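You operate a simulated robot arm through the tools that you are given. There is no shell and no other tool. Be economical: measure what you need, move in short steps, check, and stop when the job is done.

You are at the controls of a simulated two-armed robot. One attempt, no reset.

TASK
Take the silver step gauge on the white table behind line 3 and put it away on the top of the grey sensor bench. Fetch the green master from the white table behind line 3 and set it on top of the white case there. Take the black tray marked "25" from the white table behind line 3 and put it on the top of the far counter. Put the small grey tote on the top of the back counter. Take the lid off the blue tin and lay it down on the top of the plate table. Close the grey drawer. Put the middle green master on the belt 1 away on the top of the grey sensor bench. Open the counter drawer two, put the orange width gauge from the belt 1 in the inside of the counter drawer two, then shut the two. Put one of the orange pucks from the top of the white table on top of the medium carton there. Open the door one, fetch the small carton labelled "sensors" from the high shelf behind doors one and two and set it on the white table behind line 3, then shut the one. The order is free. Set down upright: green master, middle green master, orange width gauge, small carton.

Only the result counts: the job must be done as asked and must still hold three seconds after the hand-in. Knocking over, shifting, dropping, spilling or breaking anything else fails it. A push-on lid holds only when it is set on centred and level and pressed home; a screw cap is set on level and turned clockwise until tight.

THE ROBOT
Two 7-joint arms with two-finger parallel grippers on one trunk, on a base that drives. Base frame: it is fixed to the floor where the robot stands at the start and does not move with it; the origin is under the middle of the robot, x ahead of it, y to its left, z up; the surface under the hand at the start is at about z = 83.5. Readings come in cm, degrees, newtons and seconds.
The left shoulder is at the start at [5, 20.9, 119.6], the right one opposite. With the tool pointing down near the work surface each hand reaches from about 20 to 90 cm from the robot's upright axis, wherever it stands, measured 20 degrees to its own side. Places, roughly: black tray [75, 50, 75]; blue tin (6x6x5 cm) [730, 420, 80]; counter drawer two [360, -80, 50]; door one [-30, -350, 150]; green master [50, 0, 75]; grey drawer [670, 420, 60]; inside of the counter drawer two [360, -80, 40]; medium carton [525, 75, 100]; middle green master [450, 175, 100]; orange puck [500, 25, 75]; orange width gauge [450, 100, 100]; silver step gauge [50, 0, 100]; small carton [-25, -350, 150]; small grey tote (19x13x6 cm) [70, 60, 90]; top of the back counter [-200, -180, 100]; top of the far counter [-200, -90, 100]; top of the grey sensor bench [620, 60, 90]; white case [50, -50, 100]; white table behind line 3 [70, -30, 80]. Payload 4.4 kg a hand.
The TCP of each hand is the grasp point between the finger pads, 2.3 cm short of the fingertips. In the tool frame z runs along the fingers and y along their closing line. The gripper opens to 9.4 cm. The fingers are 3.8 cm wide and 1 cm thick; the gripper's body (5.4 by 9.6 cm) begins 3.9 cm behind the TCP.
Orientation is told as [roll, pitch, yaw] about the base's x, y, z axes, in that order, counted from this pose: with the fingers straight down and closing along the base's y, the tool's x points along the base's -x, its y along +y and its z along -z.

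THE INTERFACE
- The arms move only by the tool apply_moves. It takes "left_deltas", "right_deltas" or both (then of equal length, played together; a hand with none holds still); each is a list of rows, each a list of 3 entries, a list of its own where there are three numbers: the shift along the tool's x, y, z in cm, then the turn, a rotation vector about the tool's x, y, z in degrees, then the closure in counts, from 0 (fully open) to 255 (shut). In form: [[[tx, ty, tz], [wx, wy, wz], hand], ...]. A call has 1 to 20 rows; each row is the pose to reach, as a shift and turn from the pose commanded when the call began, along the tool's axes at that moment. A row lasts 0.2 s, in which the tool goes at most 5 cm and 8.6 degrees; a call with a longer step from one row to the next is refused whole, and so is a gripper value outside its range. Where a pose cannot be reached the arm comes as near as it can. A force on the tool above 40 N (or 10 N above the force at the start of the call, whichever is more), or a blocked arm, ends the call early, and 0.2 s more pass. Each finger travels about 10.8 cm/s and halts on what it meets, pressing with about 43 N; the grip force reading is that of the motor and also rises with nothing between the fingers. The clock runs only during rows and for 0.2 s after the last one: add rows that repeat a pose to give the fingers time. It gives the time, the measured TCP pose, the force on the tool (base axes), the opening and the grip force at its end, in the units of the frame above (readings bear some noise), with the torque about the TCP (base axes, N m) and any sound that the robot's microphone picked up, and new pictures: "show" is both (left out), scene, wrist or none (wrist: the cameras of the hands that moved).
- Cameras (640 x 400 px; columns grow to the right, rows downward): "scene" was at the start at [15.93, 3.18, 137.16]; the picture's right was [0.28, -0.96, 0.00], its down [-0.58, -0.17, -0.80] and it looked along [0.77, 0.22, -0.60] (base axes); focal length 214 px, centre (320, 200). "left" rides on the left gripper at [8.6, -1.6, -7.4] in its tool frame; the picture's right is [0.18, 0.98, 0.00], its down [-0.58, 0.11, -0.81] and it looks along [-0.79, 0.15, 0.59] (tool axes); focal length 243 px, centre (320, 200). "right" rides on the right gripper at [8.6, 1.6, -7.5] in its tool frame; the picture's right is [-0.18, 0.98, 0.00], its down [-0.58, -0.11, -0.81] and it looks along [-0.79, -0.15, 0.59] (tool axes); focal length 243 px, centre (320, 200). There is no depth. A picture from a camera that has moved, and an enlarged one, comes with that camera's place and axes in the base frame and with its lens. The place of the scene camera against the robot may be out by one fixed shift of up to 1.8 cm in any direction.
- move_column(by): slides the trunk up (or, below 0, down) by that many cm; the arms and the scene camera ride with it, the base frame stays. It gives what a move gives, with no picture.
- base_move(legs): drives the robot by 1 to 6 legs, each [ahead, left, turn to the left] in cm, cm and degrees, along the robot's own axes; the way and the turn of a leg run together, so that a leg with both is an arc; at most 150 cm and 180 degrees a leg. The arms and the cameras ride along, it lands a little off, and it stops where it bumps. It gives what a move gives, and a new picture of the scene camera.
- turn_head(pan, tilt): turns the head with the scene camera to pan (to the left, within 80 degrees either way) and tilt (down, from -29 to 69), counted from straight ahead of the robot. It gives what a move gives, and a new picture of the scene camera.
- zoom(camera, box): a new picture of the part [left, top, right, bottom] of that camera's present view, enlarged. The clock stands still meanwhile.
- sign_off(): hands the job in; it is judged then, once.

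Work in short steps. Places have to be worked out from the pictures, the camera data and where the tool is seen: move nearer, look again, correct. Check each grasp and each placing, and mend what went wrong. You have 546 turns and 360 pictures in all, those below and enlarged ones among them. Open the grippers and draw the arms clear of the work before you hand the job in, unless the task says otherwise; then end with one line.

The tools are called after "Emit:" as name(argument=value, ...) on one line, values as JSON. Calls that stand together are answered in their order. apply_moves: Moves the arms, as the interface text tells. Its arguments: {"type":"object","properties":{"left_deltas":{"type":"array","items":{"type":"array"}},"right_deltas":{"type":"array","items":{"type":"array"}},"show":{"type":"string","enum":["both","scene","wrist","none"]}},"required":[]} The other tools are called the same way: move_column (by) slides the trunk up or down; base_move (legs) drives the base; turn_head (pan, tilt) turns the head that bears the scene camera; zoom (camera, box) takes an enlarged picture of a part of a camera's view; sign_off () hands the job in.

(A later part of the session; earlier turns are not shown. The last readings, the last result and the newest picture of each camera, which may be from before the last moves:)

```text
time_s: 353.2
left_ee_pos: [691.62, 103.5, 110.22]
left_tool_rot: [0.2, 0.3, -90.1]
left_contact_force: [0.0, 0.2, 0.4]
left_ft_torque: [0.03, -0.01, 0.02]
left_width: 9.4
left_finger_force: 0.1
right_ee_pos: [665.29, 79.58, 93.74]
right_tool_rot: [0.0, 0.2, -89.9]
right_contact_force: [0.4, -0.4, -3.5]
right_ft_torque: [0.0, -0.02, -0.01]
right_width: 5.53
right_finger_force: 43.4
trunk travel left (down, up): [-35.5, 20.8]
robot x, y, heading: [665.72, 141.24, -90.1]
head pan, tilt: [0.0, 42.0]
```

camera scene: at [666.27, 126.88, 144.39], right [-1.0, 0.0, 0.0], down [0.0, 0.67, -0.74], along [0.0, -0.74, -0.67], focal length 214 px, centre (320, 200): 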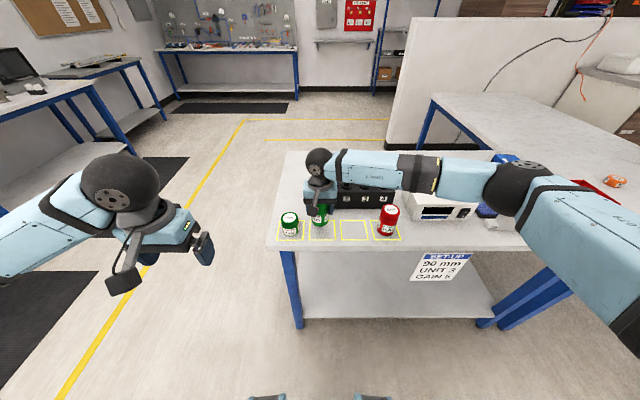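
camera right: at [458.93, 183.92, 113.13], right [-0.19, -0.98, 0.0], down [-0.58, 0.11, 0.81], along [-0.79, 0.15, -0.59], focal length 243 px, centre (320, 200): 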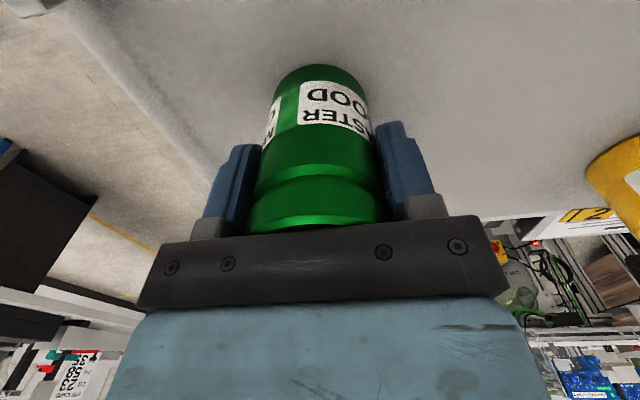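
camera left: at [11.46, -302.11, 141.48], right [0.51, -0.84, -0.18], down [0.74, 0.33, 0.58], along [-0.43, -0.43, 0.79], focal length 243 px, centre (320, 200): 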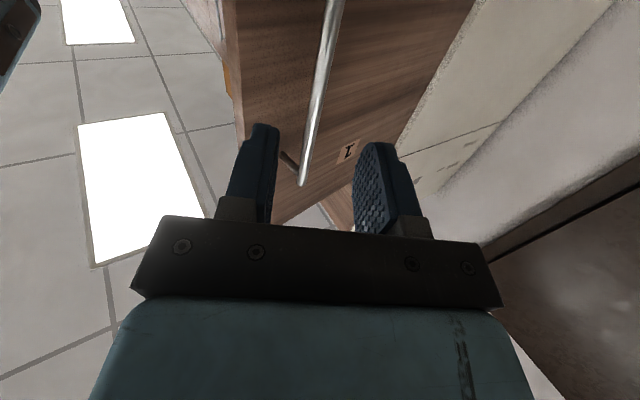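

No contact yet; further in 0.3 steps.

Emit:
apply_moves(right_deltas=[[[0, 0, 0.3], [0, 0, 0], 255], [[0, 0, 0.6], [0, 0, 0], 255], [[0, 0, 0.8], [0, 0, 0], 255]], show="none")

```text
time_s: 354.0
left_ee_pos: [691.46, 103.66, 110.27]
left_tool_rot: [0.2, 0.1, -90.1]
left_contact_force: [-0.5, -0.8, -0.2]
left_ft_torque: [0.02, 0.0, -0.01]
left_width: 9.39
left_finger_force: 0.1
right_ee_pos: [665.32, 79.67, 93.64]
right_tool_rot: [0.2, -0.3, -90.0]
right_contact_force: [-3.0, -4.0, 40.0]
right_ft_torque: [0.58, 0.97, 0.08]
right_width: 5.53
right_finger_force: 42.8
trunk travel left (down, up): [-35.5, 20.8]
robot x, y, heading: [665.46, 141.35, -90.2]
head pan, tilt: [0.0, 42.0]
```

Contact at ≈93.65. I ease off the force, release and rise.

Emit:
apply_moves(right_deltas=[[[0, 0, -0.7], [0, 0, 0], 255], [[0, 0, -0.7], [0, 0, 0], 150], [[0, 0, -0.7], [0, 0, 0], 60], [[0, 0, -0.7], [0, 0, 0], 60], [[0, 0, -4], [0, 0, 0], 60], [[0, 0, -9], [0, 0, 0], 60], [[0, 0, -14], [0, 0, 0], 60], [[0, 0, -19], [0, 0, 0], 60], [[0, 0, -24], [0, 0, 0], 60]], show="scene")

```text
time_s: 356.0
left_ee_pos: [691.61, 103.6, 110.13]
left_tool_rot: [0.1, 0.2, -90.1]
left_contact_force: [0.8, 0.8, -0.2]
left_ft_torque: [-0.05, -0.02, -0.06]
left_width: 9.38
left_finger_force: 0.1
right_ee_pos: [665.5, 79.63, 117.01]
right_tool_rot: [0.0, 0.2, -90.0]
right_contact_force: [-0.1, 0.2, 0.3]
right_ft_torque: [0.0, -0.01, 0.0]
right_width: 7.22
right_finger_force: 0.1
trunk travel left (down, up): [-35.5, 20.8]
robot x, y, heading: [665.25, 141.49, -90.1]
head pan, tilt: [0.0, 42.0]
camera scene: at [666.32, 127.11, 144.41], right [-1.0, 0.0, 0.0], down [0.0, 0.67, -0.74], along [0.0, -0.74, -0.67], focal length 214 px, centre (320, 200)
```

scene: 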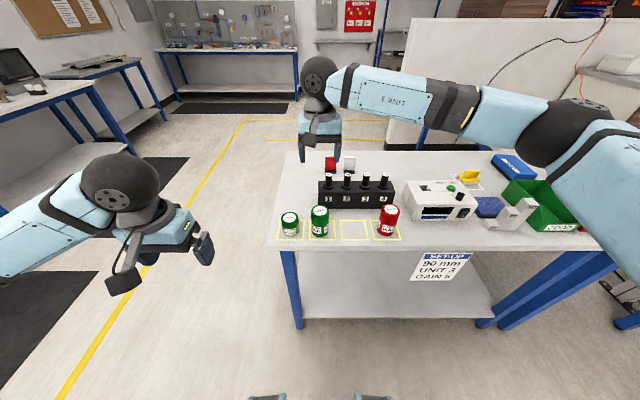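

The middle master stands in its square. Next the blue tin and the grey drawer: I back up, go to x≈595, turn to face +x, and drive left towards y≈400.

Emit:
base_move(legs=[[-50, 0, 0], [0, -75, 0], [0, 0, 90], [0, 110, 0]])

Emit:
turn_head(pan=30, tilt=25)

```text
time_s: 358.7
left_ee_pos: [691.16, 148.26, 110.08]
left_tool_rot: [0.3, 0.4, -90.7]
left_contact_force: [0.5, -0.4, -0.1]
left_ft_torque: [-0.01, 0.01, -0.04]
left_width: 9.39
left_finger_force: 0.1
right_ee_pos: [664.92, 124.54, 117.13]
right_tool_rot: [0.1, 0.1, -90.3]
right_contact_force: [0.4, 0.1, 0.4]
right_ft_torque: [0.02, -0.07, 0.0]
right_width: 7.16
right_finger_force: 0.0
trunk travel left (down, up): [-35.5, 20.8]
robot x, y, heading: [665.16, 186.51, -90.6]
head pan, tilt: [0.0, 42.0]
stopped in leg 1: the robot was blocked; the commanded pose is now the measured one
camera scene: at [666.03, 172.01, 144.41], right [-1.0, 0.01, 0.0], down [0.01, 0.67, -0.74], along [-0.01, -0.74, -0.67], focal length 214 px, centre (320, 200)
```

scene: 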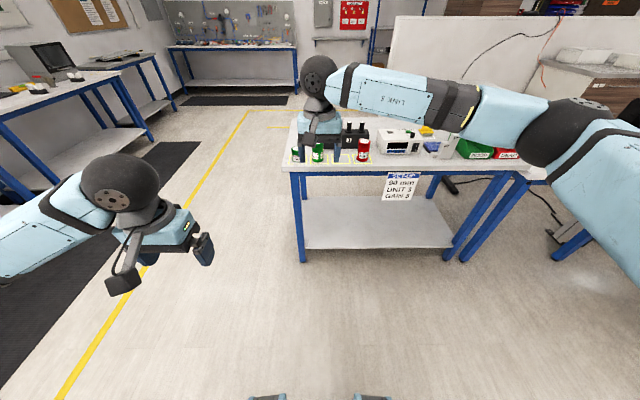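

```text
time_s: 359.6
left_ee_pos: [691.22, 148.32, 110.19]
left_tool_rot: [0.2, 0.3, -90.7]
left_contact_force: [-0.2, -0.4, -0.1]
left_ft_torque: [0.01, -0.04, -0.02]
left_width: 9.42
left_finger_force: 0.0
right_ee_pos: [664.92, 124.59, 117.11]
right_tool_rot: [0.1, 0.1, -90.2]
right_contact_force: [-0.2, -0.3, -1.1]
right_ft_torque: [-0.01, 0.0, 0.0]
right_width: 7.2
right_finger_force: 0.1
trunk travel left (down, up): [-35.5, 20.8]
robot x, y, heading: [665.06, 186.43, -90.3]
head pan, tilt: [30.0, 25.0]
camera scene: at [670.69, 172.33, 147.03], right [-0.87, -0.49, 0.0], down [-0.21, 0.37, -0.91], along [0.44, -0.79, -0.42], focal length 214 px, centre (320, 200)
```

scene: 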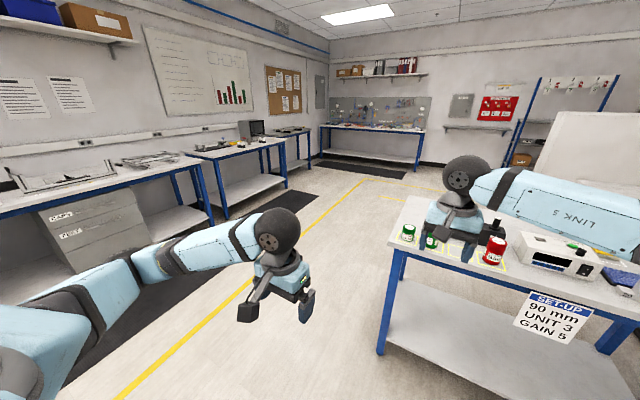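

The base touched the cart behind it. I go forward 6 and then sideways, turning away from it.

Emit:
base_move(legs=[[6, 0, 0.5], [0, -90, 0], [0, 0, 90], [0, 100, 0]])

```text
time_s: 381.0
left_ee_pos: [613.14, 307.21, 110.16]
left_tool_rot: [0.2, 0.3, 0.1]
left_contact_force: [-0.9, 0.2, 0.1]
left_ft_torque: [0.0, 0.02, 0.0]
left_width: 9.4
left_finger_force: 0.1
right_ee_pos: [637.18, 281.11, 117.09]
right_tool_rot: [0.2, 0.1, 0.6]
right_contact_force: [0.4, 0.1, -0.2]
right_ft_torque: [0.0, 0.01, -0.04]
right_width: 7.18
right_finger_force: 0.0
trunk travel left (down, up): [-35.5, 20.8]
robot x, y, heading: [575.66, 280.56, 0.3]
head pan, tilt: [30.0, 25.0]
camera scene: at [591.05, 286.25, 147.03], right [0.5, -0.86, 0.0], down [-0.36, -0.21, -0.91], along [0.78, 0.46, -0.42], focal length 214 px, centre (320, 200)
```

scene: 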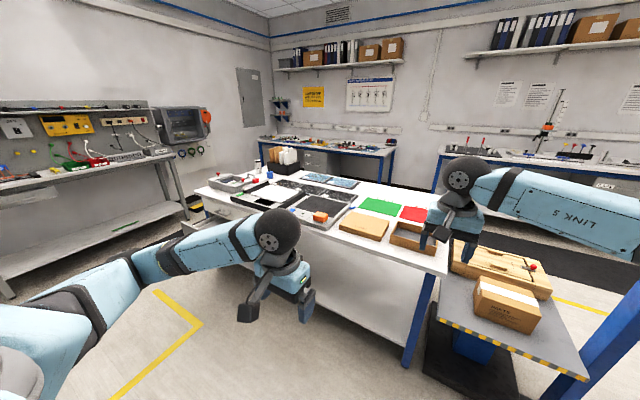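

I enlarge the table.

Emit:
zoom(camera="scene", box=[170, 130, 470, 270])

```text
2.13 times, centred on (320, 200) of scene
camera zoom: at [591.05, 286.25, 147.03], right [0.5, -0.86, 0.0], down [-0.36, -0.21, -0.91], along [0.78, 0.46, -0.42], focal length 458 px, centre (320, 200)
```

zoom: 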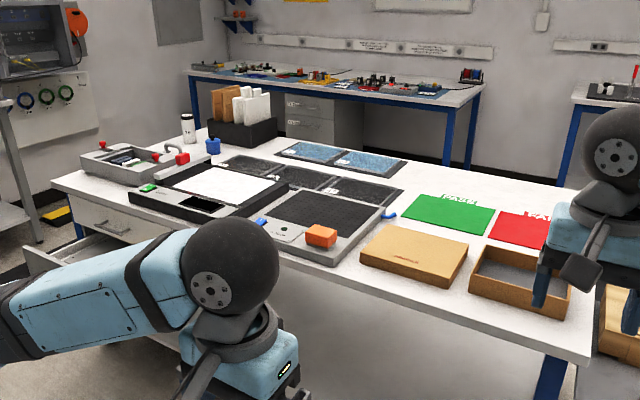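

The blue tin with its knob lid stands at the table's back left; the open grey drawer is at the front left. I drive left 110 and look.

Emit:
base_move(legs=[[0, 110, 0]])

Emit:
turn_head(pan=0, tilt=30)

```text
time_s: 383.7
left_ee_pos: [613.18, 317.9, 110.18]
left_tool_rot: [0.3, 0.4, 0.8]
left_contact_force: [0.0, -0.3, -0.6]
left_ft_torque: [-0.02, -0.04, 0.03]
left_width: 9.41
left_finger_force: 0.0
right_ee_pos: [637.53, 292.2, 117.16]
right_tool_rot: [0.2, 0.1, 1.2]
right_contact_force: [-0.7, 0.3, 0.1]
right_ft_torque: [0.0, 0.01, -0.01]
right_width: 7.19
right_finger_force: 0.0
trunk travel left (down, up): [-35.5, 20.8]
robot x, y, heading: [575.8, 291.18, 0.6]
head pan, tilt: [30.0, 25.0]
stopped in leg 1: the robot was blocked; the commanded pose is now the measured one
camera scene: at [591.31, 296.77, 147.02], right [0.51, -0.86, 0.0], down [-0.36, -0.22, -0.91], along [0.78, 0.46, -0.42], focal length 214 px, centre (320, 200)
```

scene: 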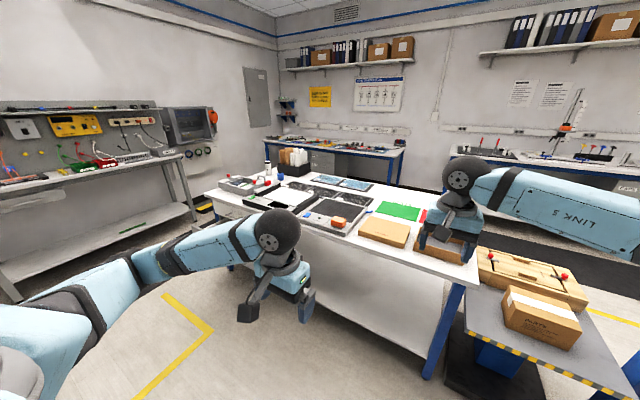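

```text
time_s: 384.6
left_ee_pos: [613.21, 317.9, 110.1]
left_tool_rot: [0.3, 0.2, 0.8]
left_contact_force: [0.1, 0.3, 0.0]
left_ft_torque: [-0.02, 0.02, -0.01]
left_width: 9.42
left_finger_force: 0.2
right_ee_pos: [637.6, 292.33, 117.2]
right_tool_rot: [0.1, 0.1, 1.2]
right_contact_force: [-0.1, -0.4, -0.3]
right_ft_torque: [0.02, 0.0, -0.02]
right_width: 7.18
right_finger_force: 0.2
trunk travel left (down, up): [-35.5, 20.8]
robot x, y, heading: [575.81, 291.0, 0.8]
head pan, tilt: [0.0, 30.0]
camera scene: at [592.4, 292.23, 146.23], right [0.01, -1.0, 0.0], down [-0.5, -0.01, -0.87], along [0.87, 0.01, -0.5], focal length 214 px, centre (320, 200)
```

scene: 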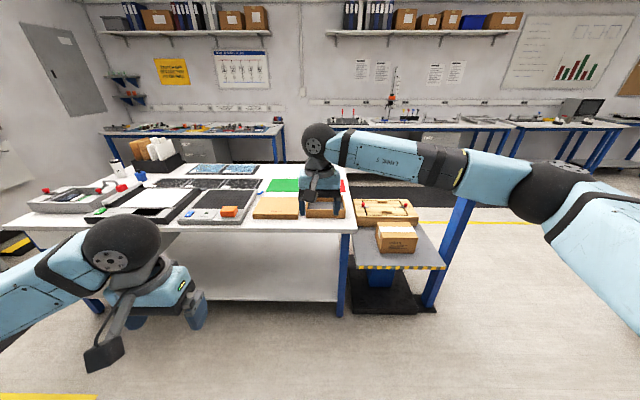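

Something behind-left blocks. I go 35 ahead first, then left.

Emit:
base_move(legs=[[0, -4, -0.6], [35, 0, 0], [0, 105, 0]])

```text
time_s: 396.7
left_ee_pos: [648.31, 418.96, 110.06]
left_tool_rot: [0.3, 0.3, 0.1]
left_contact_force: [-0.9, -0.3, 0.1]
left_ft_torque: [0.0, 0.02, 0.02]
left_width: 9.39
left_finger_force: 0.1
right_ee_pos: [672.28, 393.08, 117.18]
right_tool_rot: [0.2, 0.1, 0.5]
right_contact_force: [0.7, 0.3, 0.5]
right_ft_torque: [-0.01, -0.02, -0.01]
right_width: 7.16
right_finger_force: 0.1
trunk travel left (down, up): [-35.5, 20.8]
robot x, y, heading: [610.44, 392.46, 0.1]
head pan, tilt: [0.0, 30.0]
camera scene: at [627.19, 393.52, 146.23], right [0.0, -1.0, 0.0], down [-0.5, 0.0, -0.87], along [0.87, 0.0, -0.5], focal length 214 px, centre (320, 200)
```

scene: 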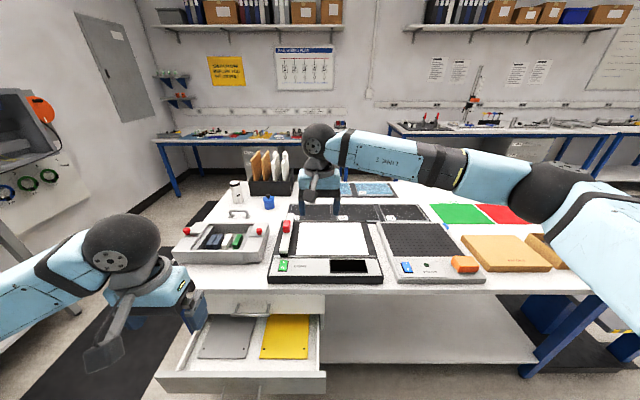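

The open grey drawer (front at x≈657, y 391–446, z≈50–62) and the blue tin are in view. To push the drawer with forward-pointing fingers I back up 22 and lower the trunk.

Emit:
base_move(legs=[[-24, 0, 0]])

Emit:
move_column(by=-30)

Emit:
turn_head(pan=10, tilt=35)

```text
time_s: 398.4
left_ee_pos: [624.35, 418.96, 110.01]
left_tool_rot: [0.4, 0.3, -0.1]
left_contact_force: [0.1, 0.9, 0.2]
left_ft_torque: [0.01, 0.01, 0.01]
left_width: 9.38
left_finger_force: 0.0
right_ee_pos: [648.34, 392.9, 117.13]
right_tool_rot: [0.1, 0.1, 0.4]
right_contact_force: [-0.4, 0.2, 0.7]
right_ft_torque: [0.0, 0.02, -0.04]
right_width: 7.18
right_finger_force: 0.1
trunk travel left (down, up): [-35.5, 20.8]
robot x, y, heading: [586.81, 392.74, -0.1]
head pan, tilt: [0.0, 30.0]
camera scene: at [603.27, 393.48, 146.23], right [0.0, -1.0, 0.0], down [-0.5, 0.0, -0.87], along [0.87, 0.0, -0.5], focal length 214 px, centre (320, 200)
```

scene: 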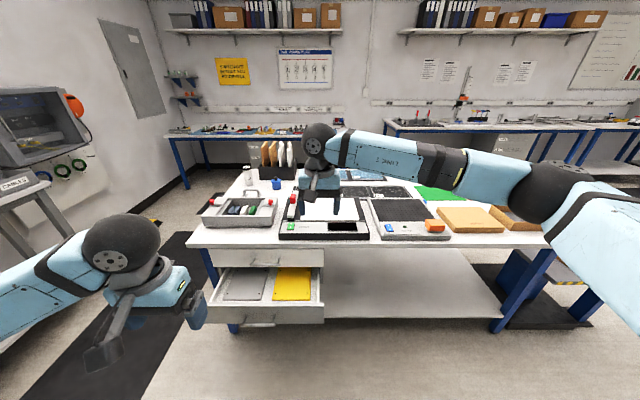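

```text
time_s: 401.4
left_ee_pos: [624.35, 418.87, 79.98]
left_tool_rot: [0.3, 0.3, 0.0]
left_contact_force: [0.5, -0.9, 0.6]
left_ft_torque: [-0.01, -0.02, 0.0]
left_width: 9.4
left_finger_force: 0.0
right_ee_pos: [648.39, 392.95, 87.24]
right_tool_rot: [0.1, 0.1, 0.4]
right_contact_force: [0.5, 0.5, -0.4]
right_ft_torque: [0.02, -0.04, 0.02]
right_width: 7.17
right_finger_force: 0.0
trunk travel left (down, up): [-5.5, 50.8]
robot x, y, heading: [586.68, 392.44, -0.0]
head pan, tilt: [0.0, 30.0]
```

```text
time_s: 402.2
left_ee_pos: [624.27, 418.93, 80.14]
left_tool_rot: [0.3, 0.3, 0.0]
left_contact_force: [1.1, -0.6, 0.0]
left_ft_torque: [0.01, 0.0, 0.05]
left_width: 9.37
left_finger_force: 0.0
right_ee_pos: [648.5, 392.9, 87.08]
right_tool_rot: [0.1, 0.1, 0.4]
right_contact_force: [0.2, 0.7, 1.2]
right_ft_torque: [0.01, -0.02, 0.0]
right_width: 7.19
right_finger_force: 0.1
trunk travel left (down, up): [-5.5, 50.8]
robot x, y, heading: [586.74, 392.9, 0.2]
head pan, tilt: [10.0, 35.0]
camera scene: at [602.91, 395.0, 115.46], right [0.17, -0.98, 0.0], down [-0.56, -0.1, -0.82], along [0.81, 0.14, -0.57], focal length 214 px, centre (320, 200)
```

scene: 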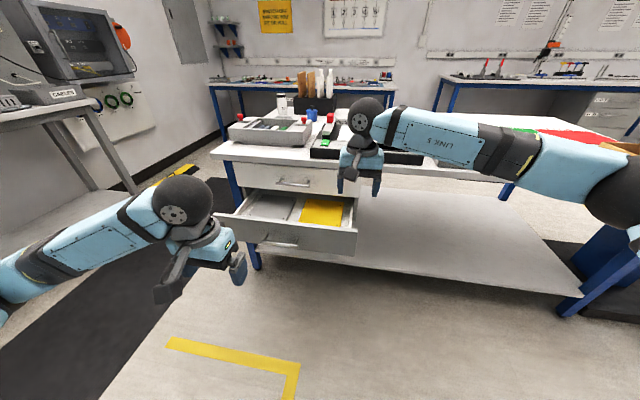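

The drawer's front is at x≈668, z≈45, y 390–449, with its handle at y 415–434. I step 10 ahead and bring the left hand, fingers forward and closed, to [653,404,46].

Emit:
base_move(legs=[[10, 0, 0]])

Emit:
move_column(by=-5)

Emit:
apply_moves(left_deltas=[[[-1, -1.2, 2], [0, -7.5, 0], 255], [[-2, -2.4, 4], [0, -15, 0], 255], [[-3, -3.6, 6], [0, -22.5, 0], 255], [[-4, -4.8, 8], [0, -30, 0], 255], [[-5, -6, 10], [0, -37.5, 0], 255], [[-6.5, -7.2, 12], [0, -45, 0], 255], [[-8, -8.4, 15], [0, -52.5, 0], 255], [[-9.5, -9.6, 18], [0, -60, 0], 255], [[-11, -10.8, 21], [0, -67.5, 0], 255], [[-12.5, -12, 24], [0, -75, 0], 255], [[-14, -13.5, 27], [0, -82.5, 0], 255], [[-15.5, -14.5, 29.5], [0, -90, 0], 255]], show="scene")

```text
time_s: 403.3
left_ee_pos: [634.38, 418.91, 80.14]
left_tool_rot: [0.3, 0.4, 0.0]
left_contact_force: [-0.2, 0.5, 0.7]
left_ft_torque: [0.01, 0.02, 0.03]
left_width: 9.39
left_finger_force: 0.0
right_ee_pos: [658.4, 392.9, 87.15]
right_tool_rot: [0.2, 0.2, 0.3]
right_contact_force: [0.7, 0.2, -0.5]
right_ft_torque: [-0.02, -0.01, -0.03]
right_width: 7.21
right_finger_force: 0.1
trunk travel left (down, up): [-5.5, 50.8]
robot x, y, heading: [596.39, 392.94, -0.4]
head pan, tilt: [10.0, 35.0]
camera scene: at [612.87, 395.0, 115.44], right [0.17, -0.98, 0.0], down [-0.57, -0.1, -0.82], along [0.81, 0.14, -0.57], focal length 214 px, centre (320, 200)
```

scene: 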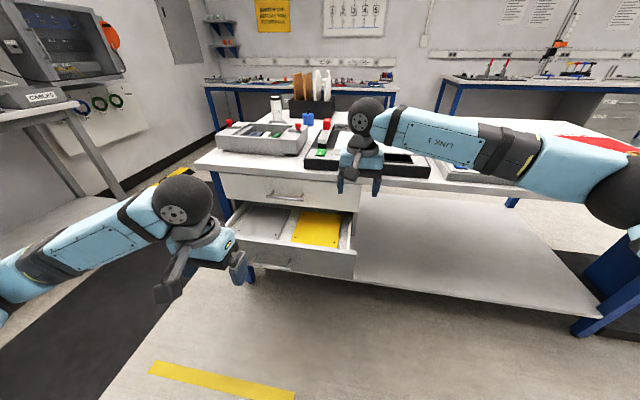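

```text
time_s: 404.2
left_ee_pos: [634.2, 418.93, 75.11]
left_tool_rot: [0.3, 0.3, 0.0]
left_contact_force: [0.2, 0.0, -0.1]
left_ft_torque: [0.04, -0.01, -0.01]
left_width: 9.41
left_finger_force: 0.0
right_ee_pos: [658.38, 392.93, 82.14]
right_tool_rot: [0.2, 0.1, 0.4]
right_contact_force: [-0.4, -0.4, -0.5]
right_ft_torque: [-0.01, -0.01, 0.0]
right_width: 7.18
right_finger_force: 0.1
trunk travel left (down, up): [-0.5, 55.8]
robot x, y, heading: [596.78, 392.52, -0.1]
head pan, tilt: [10.0, 35.0]
```

```text
time_s: 407.0
left_ee_pos: [652.28, 411.36, 45.73]
left_tool_rot: [109.3, -83.5, -107.2]
left_contact_force: [0.2, -0.9, -0.8]
left_ft_torque: [0.02, 0.0, 0.01]
left_width: 0.0
left_finger_force: 43.0
right_ee_pos: [658.39, 393.04, 81.71]
right_tool_rot: [0.2, 0.2, 0.5]
right_contact_force: [0.2, 0.0, -0.9]
right_ft_torque: [0.0, 0.03, 0.01]
right_width: 7.2
right_finger_force: 0.1
trunk travel left (down, up): [-0.5, 55.8]
robot x, y, heading: [596.52, 392.94, -0.0]
head pan, tilt: [10.0, 35.0]
stopped in row 12 (left hand): the arm was blocked; the commanded pose is now the measured one
camera scene: at [612.93, 395.03, 110.0], right [0.17, -0.98, 0.0], down [-0.57, -0.1, -0.82], along [0.81, 0.14, -0.57], focal length 214 px, centre (320, 200)
```

scene: 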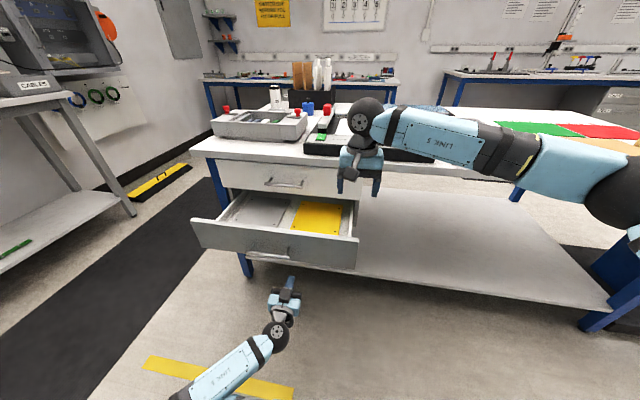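

The drawer's front is higher than I judged: x≈655, z 58–69. I back the left hand 9 and raise it 17.5 to z≈63, at y≈404.

Emit:
apply_moves(left_deltas=[[[0, 0, -4.5], [0, 0, 0], 255], [[0, -1, -9], [0, 0, 0], 255], [[-4.5, -2.5, -9], [0, 0, 0], 255], [[-9, -4, -9], [0, 0, 0], 255], [[-13, -5.5, -9], [0, 0, 0], 255], [[-17.5, -7, -9], [0, 0, 0], 255]], show="both")

```text
time_s: 407.9
left_ee_pos: [648.77, 419.99, 54.42]
left_tool_rot: [126.4, -76.7, -113.0]
left_contact_force: [-0.2, -0.3, -0.3]
left_ft_torque: [0.0, 0.01, 0.05]
left_width: 0.02
left_finger_force: 42.6
right_ee_pos: [658.19, 392.92, 82.66]
right_tool_rot: [0.2, 0.0, 0.4]
right_contact_force: [0.4, -0.3, -0.1]
right_ft_torque: [0.04, 0.0, -0.01]
right_width: 7.17
right_finger_force: 0.1
trunk travel left (down, up): [-0.5, 55.8]
robot x, y, heading: [596.69, 392.66, 0.1]
head pan, tilt: [10.0, 35.0]
stopped in row 4 (left hand): the arm was blocked; the commanded pose is now the measured one
camera scene: at [612.72, 395.08, 110.79], right [0.17, -0.98, 0.0], down [-0.56, -0.1, -0.82], along [0.81, 0.14, -0.57], focal length 214 px, centre (320, 200)
camera left: at [642.67, 418.52, 44.67], right [-0.22, 0.98, 0.0], down [-0.86, -0.2, 0.48], along [0.46, 0.1, 0.88], focal length 243 px, centre (320, 200)
```

scene: 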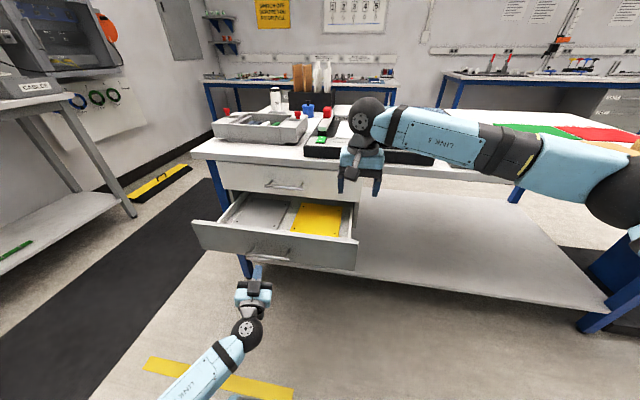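
left: 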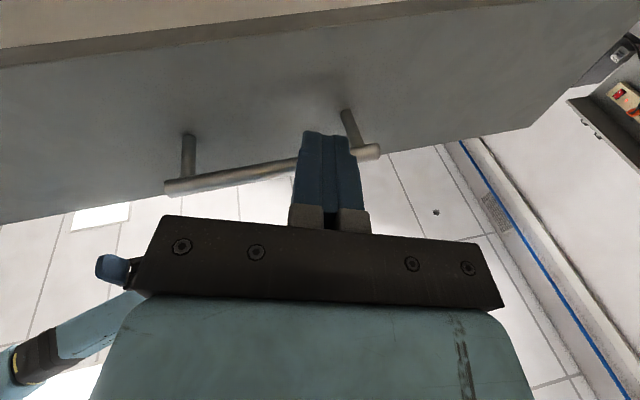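

The low horizontal posture makes the arm foul itself. I draw the hand straight back from the drawer first.

Emit:
apply_moves(left_deltas=[[[0, 0, -3], [0, 0, 0], 255], [[1, 0, -6], [0, 0, 0], 255], [[2, 0, -9], [0, 0, 0], 255]], show="both")

```text
time_s: 408.8
left_ee_pos: [646.42, 420.07, 57.98]
left_tool_rot: [152.8, -70.2, -137.0]
left_contact_force: [-0.1, -0.2, 0.1]
left_ft_torque: [-0.03, 0.0, -0.01]
left_width: 0.0
left_finger_force: 42.4
right_ee_pos: [658.24, 393.02, 82.17]
right_tool_rot: [0.3, 0.0, 0.5]
right_contact_force: [-0.2, 0.8, 0.5]
right_ft_torque: [-0.01, 0.01, -0.02]
right_width: 7.19
right_finger_force: 0.0
trunk travel left (down, up): [-0.5, 55.8]
robot x, y, heading: [596.73, 392.79, -0.1]
head pan, tilt: [10.0, 35.0]
stopped in row 3 (left hand): the arm was blocked; the commanded pose is now the measured one
camera scene: at [612.75, 395.01, 110.31], right [0.18, -0.98, 0.0], down [-0.56, -0.1, -0.82], along [0.81, 0.14, -0.57], focal length 214 px, centre (320, 200)
camera left: at [642.12, 418.68, 47.31], right [-0.24, 0.97, -0.02], down [-0.92, -0.22, 0.32], along [0.31, 0.1, 0.95], focal length 243 px, centre (320, 200)
```

scene: 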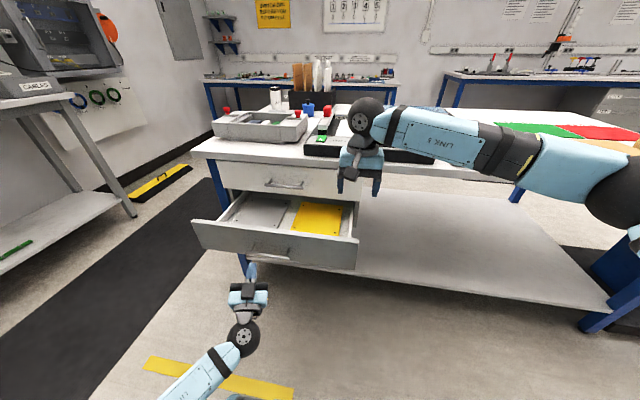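
left: 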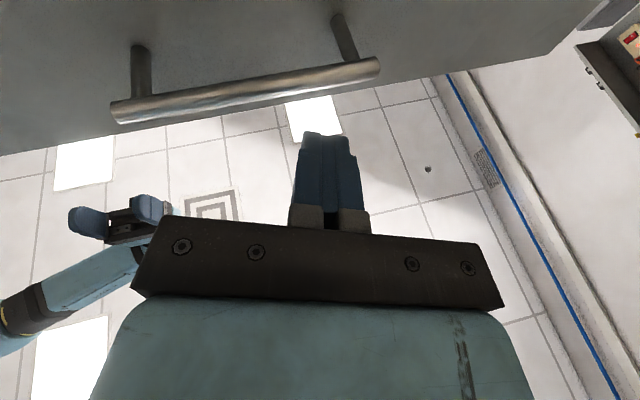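

The hand is clear in front of the handle. I back the base 18 and raise the trunk to free the arm.

Emit:
base_move(legs=[[-20, 0, 0]])

Emit:
move_column(by=28)

Emit:
apply_moves(left_deltas=[[[0, 0, 0], [0, 0, 0], 255]], show="scene")

```text
time_s: 410.4
left_ee_pos: [626.53, 420.05, 57.56]
left_tool_rot: [152.2, -70.7, -136.5]
left_contact_force: [0.2, 0.1, 0.2]
left_ft_torque: [0.0, 0.01, 0.04]
left_width: 0.0
left_finger_force: 42.3
right_ee_pos: [638.39, 393.08, 81.98]
right_tool_rot: [0.0, 0.2, 0.4]
right_contact_force: [0.7, -1.0, 0.4]
right_ft_torque: [0.0, -0.02, 0.03]
right_width: 7.18
right_finger_force: 0.0
trunk travel left (down, up): [-0.5, 55.8]
robot x, y, heading: [576.58, 392.74, 0.1]
head pan, tilt: [10.0, 35.0]
camera scene: at [592.95, 395.14, 110.43], right [0.17, -0.98, 0.0], down [-0.57, -0.1, -0.82], along [0.81, 0.14, -0.57], focal length 214 px, centre (320, 200)
```

scene: 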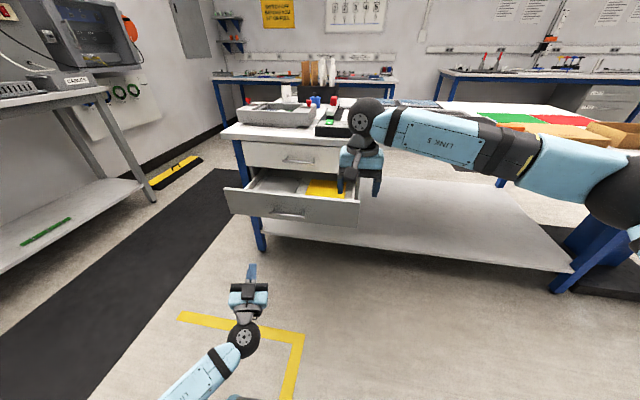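

```text
time_s: 413.3
left_ee_pos: [626.4, 420.0, 85.73]
left_tool_rot: [152.1, -70.5, -136.5]
left_contact_force: [-1.1, 0.1, 0.1]
left_ft_torque: [0.0, -0.01, -0.01]
left_width: 0.01
left_finger_force: 42.2
right_ee_pos: [638.38, 392.9, 110.07]
right_tool_rot: [0.1, 0.0, 0.3]
right_contact_force: [-0.2, 0.4, 0.7]
right_ft_torque: [0.01, 0.0, 0.02]
right_width: 7.16
right_finger_force: 0.0
trunk travel left (down, up): [-28.5, 27.8]
robot x, y, heading: [576.44, 392.75, 0.4]
head pan, tilt: [10.0, 35.0]
```

```text
time_s: 413.7
left_ee_pos: [626.43, 420.04, 85.73]
left_tool_rot: [152.2, -70.6, -136.4]
left_contact_force: [0.0, 0.2, -0.4]
left_ft_torque: [-0.02, 0.04, 0.02]
left_width: 0.0
left_finger_force: 43.0
right_ee_pos: [638.36, 393.01, 110.19]
right_tool_rot: [0.0, 0.1, 0.5]
right_contact_force: [-0.1, -0.1, -0.6]
right_ft_torque: [0.04, -0.02, -0.01]
right_width: 7.18
right_finger_force: 0.1
trunk travel left (down, up): [-28.5, 27.8]
robot x, y, heading: [576.53, 393.1, 0.0]
head pan, tilt: [10.0, 35.0]
camera scene: at [592.83, 395.02, 138.45], right [0.17, -0.98, 0.0], down [-0.56, -0.1, -0.82], along [0.81, 0.14, -0.57], focal length 214 px, centre (320, 200)
```

scene: 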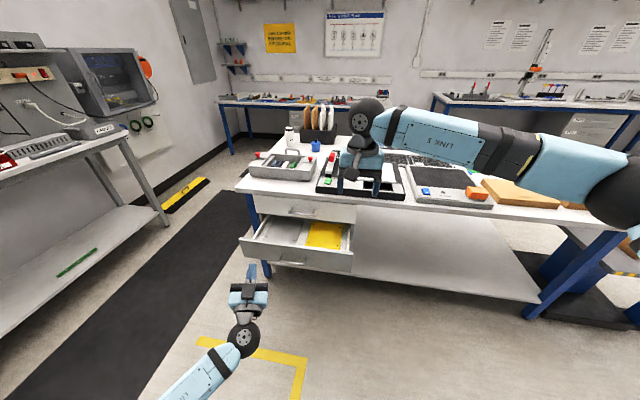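

Free again. I reorient the left hand to point 45° forward-down, at about [626,406,91].

Emit:
apply_moves(left_deltas=[[[-1, -1.5, -0.2], [2.45, 7.55, -0.6], 255], [[-2, -3.1, -0.4], [4.9, 15.1, -1.2], 255], [[-3, -4.6, -0.7], [7.35, 22.6, -1.8], 255], [[-4, -6.2, -0.9], [9.8, 30.2, -2.4], 255], [[-4.9, -7.7, -1.1], [12.25, 37.7, -3], 255], [[-5.9, -9.3, -1.3], [14.7, 45.3, -3.6], 255], [[-6.9, -10.8, -1.6], [17.1, 52.8, -4.2], 255], [[-7.9, -12.4, -1.8], [19.6, 60.4, -4.8], 255]], show="scene")

```text
time_s: 415.7
left_ee_pos: [623.66, 409.76, 88.63]
left_tool_rot: [8.1, -41.5, -5.9]
left_contact_force: [0.3, -1.2, -0.3]
left_ft_torque: [0.01, 0.0, -0.02]
left_width: 0.01
left_finger_force: 42.8
right_ee_pos: [638.32, 392.94, 111.81]
right_tool_rot: [0.1, 0.2, 0.5]
right_contact_force: [0.2, 0.5, 0.7]
right_ft_torque: [0.0, 0.02, 0.01]
right_width: 7.19
right_finger_force: 0.2
trunk travel left (down, up): [-28.5, 27.8]
robot x, y, heading: [576.41, 392.8, 0.1]
head pan, tilt: [10.0, 35.0]
stopped in row 8 (left hand): the arm was blocked; the commanded pose is now the measured one
camera scene: at [592.77, 395.02, 140.25], right [0.17, -0.98, 0.0], down [-0.56, -0.1, -0.82], along [0.81, 0.14, -0.57], focal length 214 px, centre (320, 200)
```

scene: 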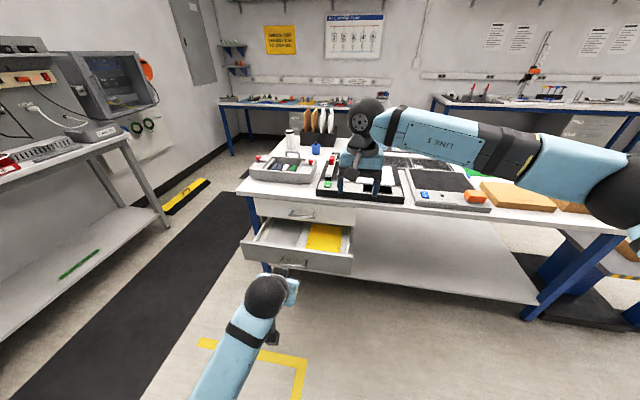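

The arm is too folded at this height (elbow against the base). I move the hand up and forward.

Emit:
apply_moves(left_deltas=[[[-4.2, 0, -1.1], [0, 0, 0], 255], [[-8.4, 0, -2.2], [0, 0, 0], 255], [[-12.6, 0, -3.4], [0, 0, 0], 255], [[-16.7, 0, -4.5], [0, 0, 0], 255], [[-20.9, 0, -5.6], [0, 0, 0], 255]], show="scene")

```text
time_s: 416.3
left_ee_pos: [621.94, 412.3, 86.69]
left_tool_rot: [13.2, -30.3, -8.5]
left_contact_force: [0.3, 0.4, 0.5]
left_ft_torque: [-0.01, -0.01, 0.01]
left_width: 0.01
left_finger_force: 42.4
right_ee_pos: [638.33, 393.0, 112.3]
right_tool_rot: [0.2, 0.1, 0.5]
right_contact_force: [-0.4, -0.6, 0.1]
right_ft_torque: [0.04, -0.01, -0.01]
right_width: 7.17
right_finger_force: 0.0
trunk travel left (down, up): [-28.5, 27.8]
robot x, y, heading: [576.29, 392.71, 0.0]
head pan, tilt: [10.0, 35.0]
stopped in row 3 (left hand): the arm was blocked; the commanded pose is now the measured one
camera scene: at [592.81, 395.03, 140.58], right [0.18, -0.98, 0.0], down [-0.56, -0.1, -0.82], along [0.81, 0.14, -0.57], focal length 214 px, centre (320, 200)
```

scene: 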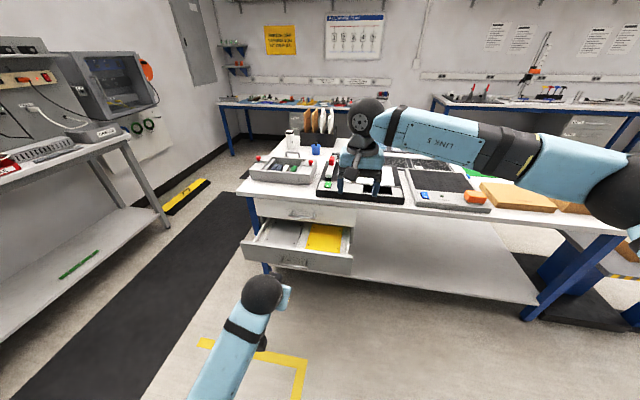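

The elbow is jammed on the base. Raising the trunk lifts the whole arm off it.

Emit:
move_column(by=25)

Emit:
turn_head(pan=30, tilt=60)

```text
time_s: 418.9
left_ee_pos: [622.23, 412.18, 108.97]
left_tool_rot: [13.5, -29.4, -8.6]
left_contact_force: [0.2, 0.5, -0.4]
left_ft_torque: [-0.01, -0.01, -0.01]
left_width: 0.02
left_finger_force: 41.9
right_ee_pos: [638.31, 392.97, 134.89]
right_tool_rot: [0.1, 0.0, 0.5]
right_contact_force: [-0.3, -0.5, 0.3]
right_ft_torque: [-0.01, -0.02, 0.01]
right_width: 7.21
right_finger_force: 0.0
trunk travel left (down, up): [-53.5, 2.8]
robot x, y, heading: [576.67, 392.62, -0.1]
head pan, tilt: [10.0, 35.0]
```

```text
time_s: 419.8
left_ee_pos: [622.23, 412.14, 108.82]
left_tool_rot: [13.5, -29.5, -8.7]
left_contact_force: [0.2, -0.3, 0.7]
left_ft_torque: [0.01, -0.02, 0.0]
left_width: 0.0
left_finger_force: 42.3
right_ee_pos: [638.31, 392.98, 135.09]
right_tool_rot: [0.1, 0.1, 0.5]
right_contact_force: [-0.1, -1.0, 0.5]
right_ft_torque: [0.03, -0.02, -0.02]
right_width: 7.21
right_finger_force: 0.1
trunk travel left (down, up): [-53.5, 2.8]
robot x, y, heading: [576.75, 393.01, -0.3]
head pan, tilt: [30.0, 60.0]
camera scene: at [589.92, 396.83, 160.03], right [0.5, -0.87, 0.0], down [-0.75, -0.43, -0.5], along [0.43, 0.25, -0.87], focal length 214 px, centre (320, 200)
```

scene: 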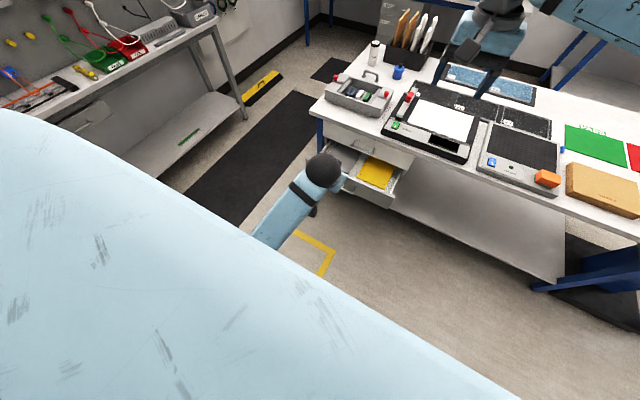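

Now I bring the left hand back to an open, fingers-down pose ahead and to the left.

Emit:
apply_moves(left_deltas=[[[-3.2, 2.7, -1.5], [2, 4.2, -1.2], 255], [[-6.4, 5.4, -2.9], [4, 8.4, -2.4], 255], [[-9.7, 8.1, -4.4], [6, 12.6, -3.6], 255], [[-12.9, 10.8, -5.8], [8, 16.8, -4.8], 255], [[-16.1, 13.5, -7.3], [10, 21, -6], 255], [[-19.4, 16.3, -8.7], [12, 25.2, -7.2], 255], [[-22.6, 19, -10.2], [13.5, 29.4, -8.6], 255]], show="scene")

```text
time_s: 420.8
left_ee_pos: [630.53, 427.93, 119.69]
left_tool_rot: [14.6, -14.8, -0.4]
left_contact_force: [-0.3, -0.1, 0.2]
left_ft_torque: [-0.01, -0.02, 0.01]
left_width: 0.0
left_finger_force: 42.7
left hand out of reach, approached as far as the arm can: row 4
right_ee_pos: [638.52, 393.16, 134.97]
right_tool_rot: [0.0, 0.2, 0.6]
right_contact_force: [0.5, -0.5, 0.2]
right_ft_torque: [-0.01, 0.03, 0.0]
right_width: 7.18
right_finger_force: 0.1
trunk travel left (down, up): [-53.5, 2.8]
robot x, y, heading: [576.67, 392.76, 0.0]
head pan, tilt: [30.0, 60.0]
stopped in row 4 (left hand): the arm was blocked; the commanded pose is now the measured one
camera scene: at [590.16, 396.99, 159.99], right [0.5, -0.87, 0.0], down [-0.75, -0.43, -0.5], along [0.43, 0.25, -0.87], focal length 214 px, centre (320, 200)
```

scene: 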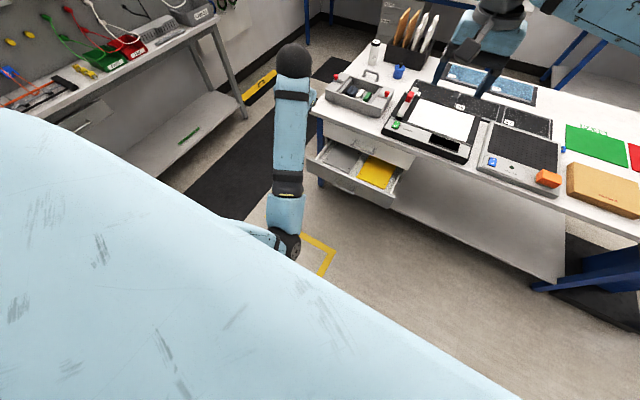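

It is opening up. I continue: level the hand and extend it forward.

Emit:
apply_moves(left_deltas=[[[-3, 1, 0], [3, 3, 0], 255], [[-6, 2, 0], [6, 6, 0], 255], [[-9, 3, 0], [9, 9, 0], 255], [[-12, 4, -0.5], [12, 12, 0], 255], [[-15.8, 5, -0.8], [14.6, 14.8, 0], 255]], show="scene")

```text
time_s: 421.9
left_ee_pos: [645.16, 432.29, 125.5]
left_tool_rot: [-0.4, -0.1, 1.3]
left_contact_force: [0.0, 0.0, -0.2]
left_ft_torque: [-0.02, 0.04, 0.02]
left_width: 0.01
left_finger_force: 42.5
right_ee_pos: [638.52, 393.08, 135.1]
right_tool_rot: [0.1, 0.2, 0.5]
right_contact_force: [0.6, 0.2, 0.3]
right_ft_torque: [-0.04, 0.02, -0.01]
right_width: 7.18
right_finger_force: 0.0
trunk travel left (down, up): [-53.5, 2.8]
robot x, y, heading: [576.55, 393.12, 0.1]
head pan, tilt: [30.0, 60.0]
camera scene: at [590.06, 396.99, 160.0], right [0.5, -0.86, 0.0], down [-0.75, -0.43, -0.5], along [0.43, 0.25, -0.87], focal length 214 px, centre (320, 200)
```

scene: 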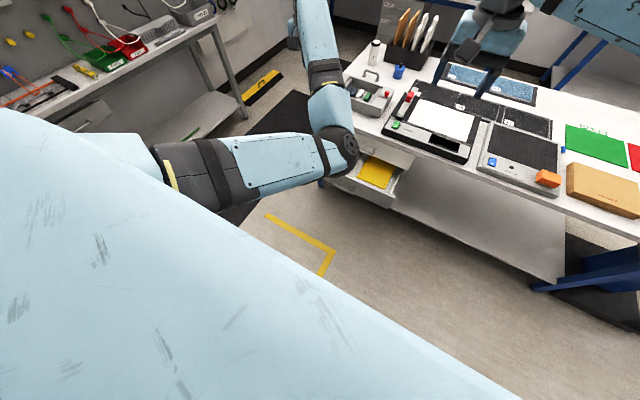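

The left arm is free but now in an odd elbow posture, so I'll use the right hand here. I park the left hand higher, then shift left 26 and lower the trunk.

Emit:
apply_moves(left_deltas=[[[0, 2, -4.5], [0, 0, 0], 255], [[0, 4, -9], [0, 0, 0], 255], [[0, 6, -13.5], [0, 0, 0], 255], [[0, 8, -18], [0, 0, 0], 255], [[0, 10, -22], [0, 0, 0], 255]], show="none")

Emit:
move_column(by=-26)

Emit:
turn_head(pan=0, tilt=35)

```text
time_s: 423.1
left_ee_pos: [644.47, 442.47, 147.54]
left_tool_rot: [-0.3, 0.0, 1.3]
left_contact_force: [-0.1, -0.2, 0.1]
left_ft_torque: [0.0, -0.01, -0.01]
left_width: 0.0
left_finger_force: 42.9
right_ee_pos: [638.24, 393.07, 135.15]
right_tool_rot: [0.0, 0.1, 0.5]
right_contact_force: [0.8, 0.9, -0.6]
right_ft_torque: [-0.02, 0.0, 0.02]
right_width: 7.19
right_finger_force: 0.1
trunk travel left (down, up): [-53.5, 2.8]
robot x, y, heading: [576.59, 392.72, 0.3]
head pan, tilt: [30.0, 60.0]
```

```text
time_s: 425.8
left_ee_pos: [644.63, 442.44, 121.71]
left_tool_rot: [-0.3, 0.0, 1.5]
left_contact_force: [-1.2, 1.3, -0.2]
left_ft_torque: [-0.02, -0.01, 0.01]
left_width: 0.02
left_finger_force: 42.4
right_ee_pos: [638.17, 393.0, 109.06]
right_tool_rot: [0.2, 0.0, 0.5]
right_contact_force: [-0.2, 0.2, -0.2]
right_ft_torque: [0.04, 0.01, 0.01]
right_width: 7.2
right_finger_force: 0.0
trunk travel left (down, up): [-27.5, 28.8]
robot x, y, heading: [576.54, 392.55, 0.3]
head pan, tilt: [30.0, 60.0]
```

```text
time_s: 426.8
left_ee_pos: [644.61, 442.39, 121.62]
left_tool_rot: [-0.3, -0.2, 1.4]
left_contact_force: [-0.6, -0.6, 0.4]
left_ft_torque: [-0.03, 0.03, 0.02]
left_width: 0.0
left_finger_force: 42.3
right_ee_pos: [638.29, 392.95, 109.14]
right_tool_rot: [0.1, 0.0, 0.5]
right_contact_force: [0.3, -0.2, 0.8]
right_ft_torque: [0.0, -0.01, -0.03]
right_width: 7.19
right_finger_force: 0.1
trunk travel left (down, up): [-27.5, 28.8]
robot x, y, heading: [576.99, 392.6, 0.0]
head pan, tilt: [0.0, 35.0]
camera scene: at [592.96, 393.53, 137.45], right [0.0, -1.0, 0.0], down [-0.57, 0.0, -0.82], along [0.82, 0.0, -0.57], focal length 214 px, centre (320, 200)
```

scene: 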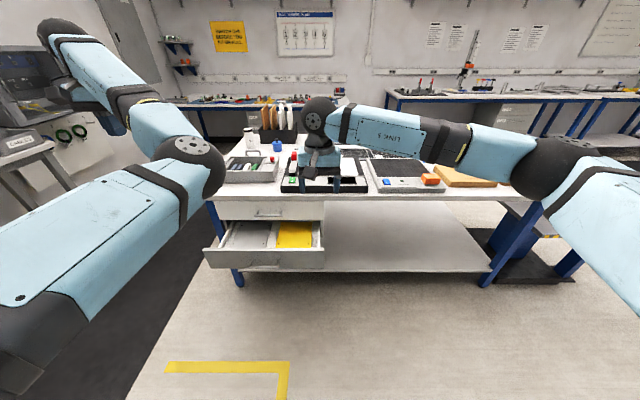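

The drawer front measures z 57–70 at x≈655. I drive 20 ahead, then bring the right hand (closed, tilted 45°) down in front of it at y≈402.

Emit:
base_move(legs=[[20, 0, 0]])

Emit:
apply_moves(right_deltas=[[[3, 1.5, 1], [0, -7.5, 0], 255], [[6, 3, 2], [0, -15, 0], 255], [[9, 4.5, 4], [0, -22.5, 0], 255], [[12, 6, 7], [0, -30, 0], 255], [[13.5, 7.5, 11], [0, -37.5, 0], 255], [[14, 9, 15], [0, -45, 0], 255], [[14, 9, 19.5], [0, -45, 0], 255]], show="scene")

```text
time_s: 428.4
left_ee_pos: [664.31, 442.42, 121.58]
left_tool_rot: [-0.3, 0.0, 1.4]
left_contact_force: [-0.3, -0.1, -0.5]
left_ft_torque: [0.01, -0.01, -0.03]
left_width: 0.0
left_finger_force: 42.9
right_ee_pos: [658.12, 393.06, 109.08]
right_tool_rot: [0.1, 0.1, 0.6]
right_contact_force: [0.9, 0.3, -0.5]
right_ft_torque: [0.02, -0.01, 0.01]
right_width: 7.2
right_finger_force: 0.1
trunk travel left (down, up): [-27.5, 28.8]
robot x, y, heading: [596.52, 393.07, 0.2]
head pan, tilt: [0.0, 35.0]
camera scene: at [612.75, 393.56, 137.45], right [0.0, -1.0, 0.0], down [-0.57, 0.0, -0.82], along [0.82, 0.0, -0.57], focal length 214 px, centre (320, 200)
```

scene: 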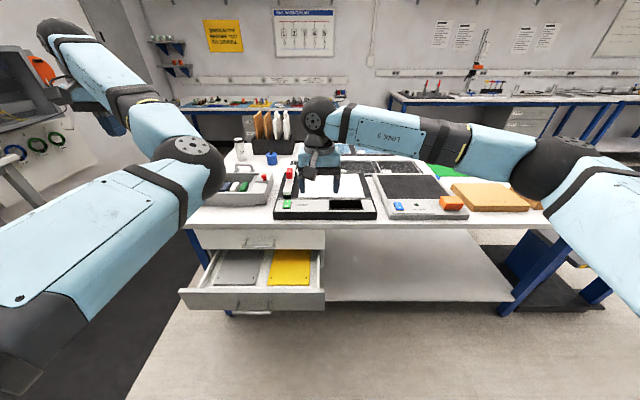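

```text
time_s: 430.0
left_ee_pos: [664.43, 442.5, 121.62]
left_tool_rot: [-0.1, -0.1, 1.4]
left_contact_force: [0.0, 0.3, -0.2]
left_ft_torque: [-0.01, -0.01, 0.02]
left_width: 0.0
left_finger_force: 42.4
right_ee_pos: [643.94, 402.07, 89.52]
right_tool_rot: [0.1, -45.1, 0.3]
right_contact_force: [-0.2, -0.3, 0.4]
right_ft_torque: [0.04, -0.01, 0.0]
right_width: 0.02
right_finger_force: 42.3
trunk travel left (down, up): [-27.5, 28.8]
robot x, y, heading: [596.4, 392.64, -0.3]
head pan, tilt: [0.0, 35.0]
camera scene: at [612.79, 393.53, 137.45], right [0.0, -1.0, 0.0], down [-0.57, 0.0, -0.82], along [0.82, 0.0, -0.57], focal length 214 px, centre (320, 200)
```

scene: 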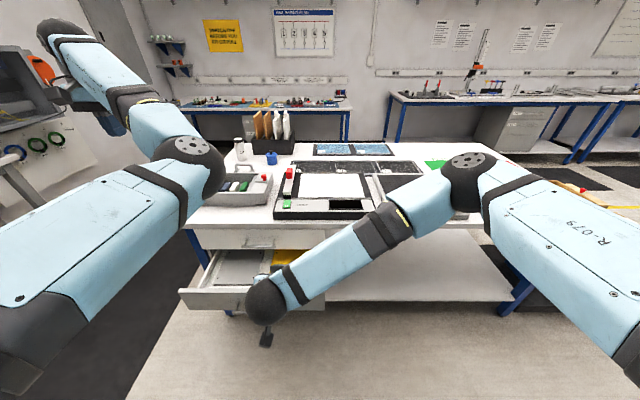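

I lower the hand to z≈64 in front of the drawer's face.

Emit:
apply_moves(right_deltas=[[[3, 0, 3], [0, 0, 0], 255], [[6, 0, 6], [0, 0, 0], 255], [[9, 0, 9], [0, 0, 0], 255], [[12, 0, 12], [0, 0, 0], 255], [[15, 0, 15], [0, 0, 0], 255], [[17.8, 0, 17.8], [0, 0, 0], 255]], show="both")

```text
time_s: 431.4
left_ee_pos: [664.29, 442.55, 121.58]
left_tool_rot: [-0.3, -0.1, 1.4]
left_contact_force: [-1.0, 0.2, -0.3]
left_ft_torque: [0.04, -0.04, 0.04]
left_width: 0.0
left_finger_force: 42.7
right_ee_pos: [643.92, 402.04, 64.47]
right_tool_rot: [0.2, -44.9, 0.4]
right_contact_force: [0.9, 0.1, 0.4]
right_ft_torque: [-0.03, 0.0, 0.0]
right_width: 0.01
right_finger_force: 42.4
trunk travel left (down, up): [-27.5, 28.8]
robot x, y, heading: [596.76, 392.83, -0.2]
head pan, tilt: [0.0, 35.0]
camera scene: at [612.75, 393.56, 137.46], right [0.0, -1.0, 0.0], down [-0.57, 0.0, -0.82], along [0.82, 0.0, -0.57], focal length 214 px, centre (320, 200)
camera right: at [632.41, 403.43, 63.68], right [0.12, 0.98, 0.13], down [-0.16, -0.11, 0.98], along [0.98, -0.14, 0.14], focal length 243 px, centre (320, 200)
```

scene: 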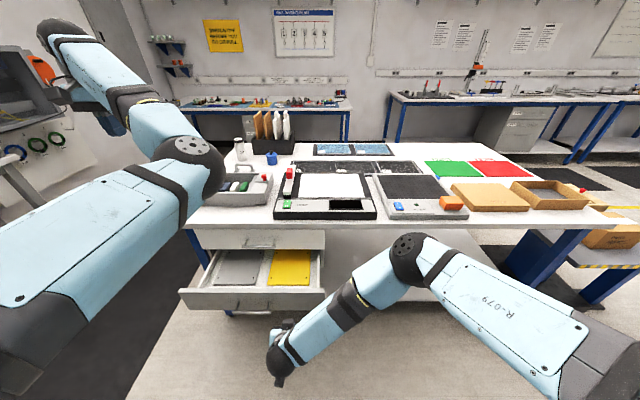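
right: 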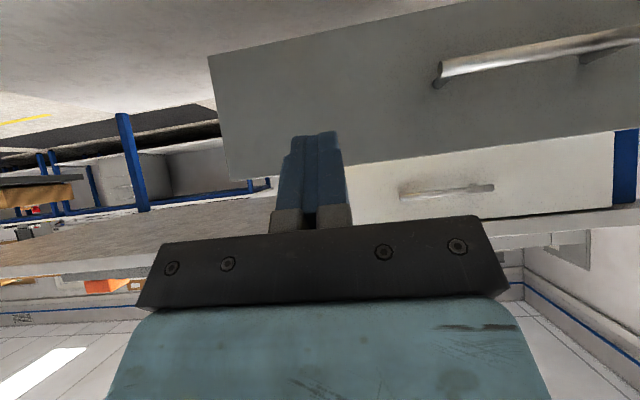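

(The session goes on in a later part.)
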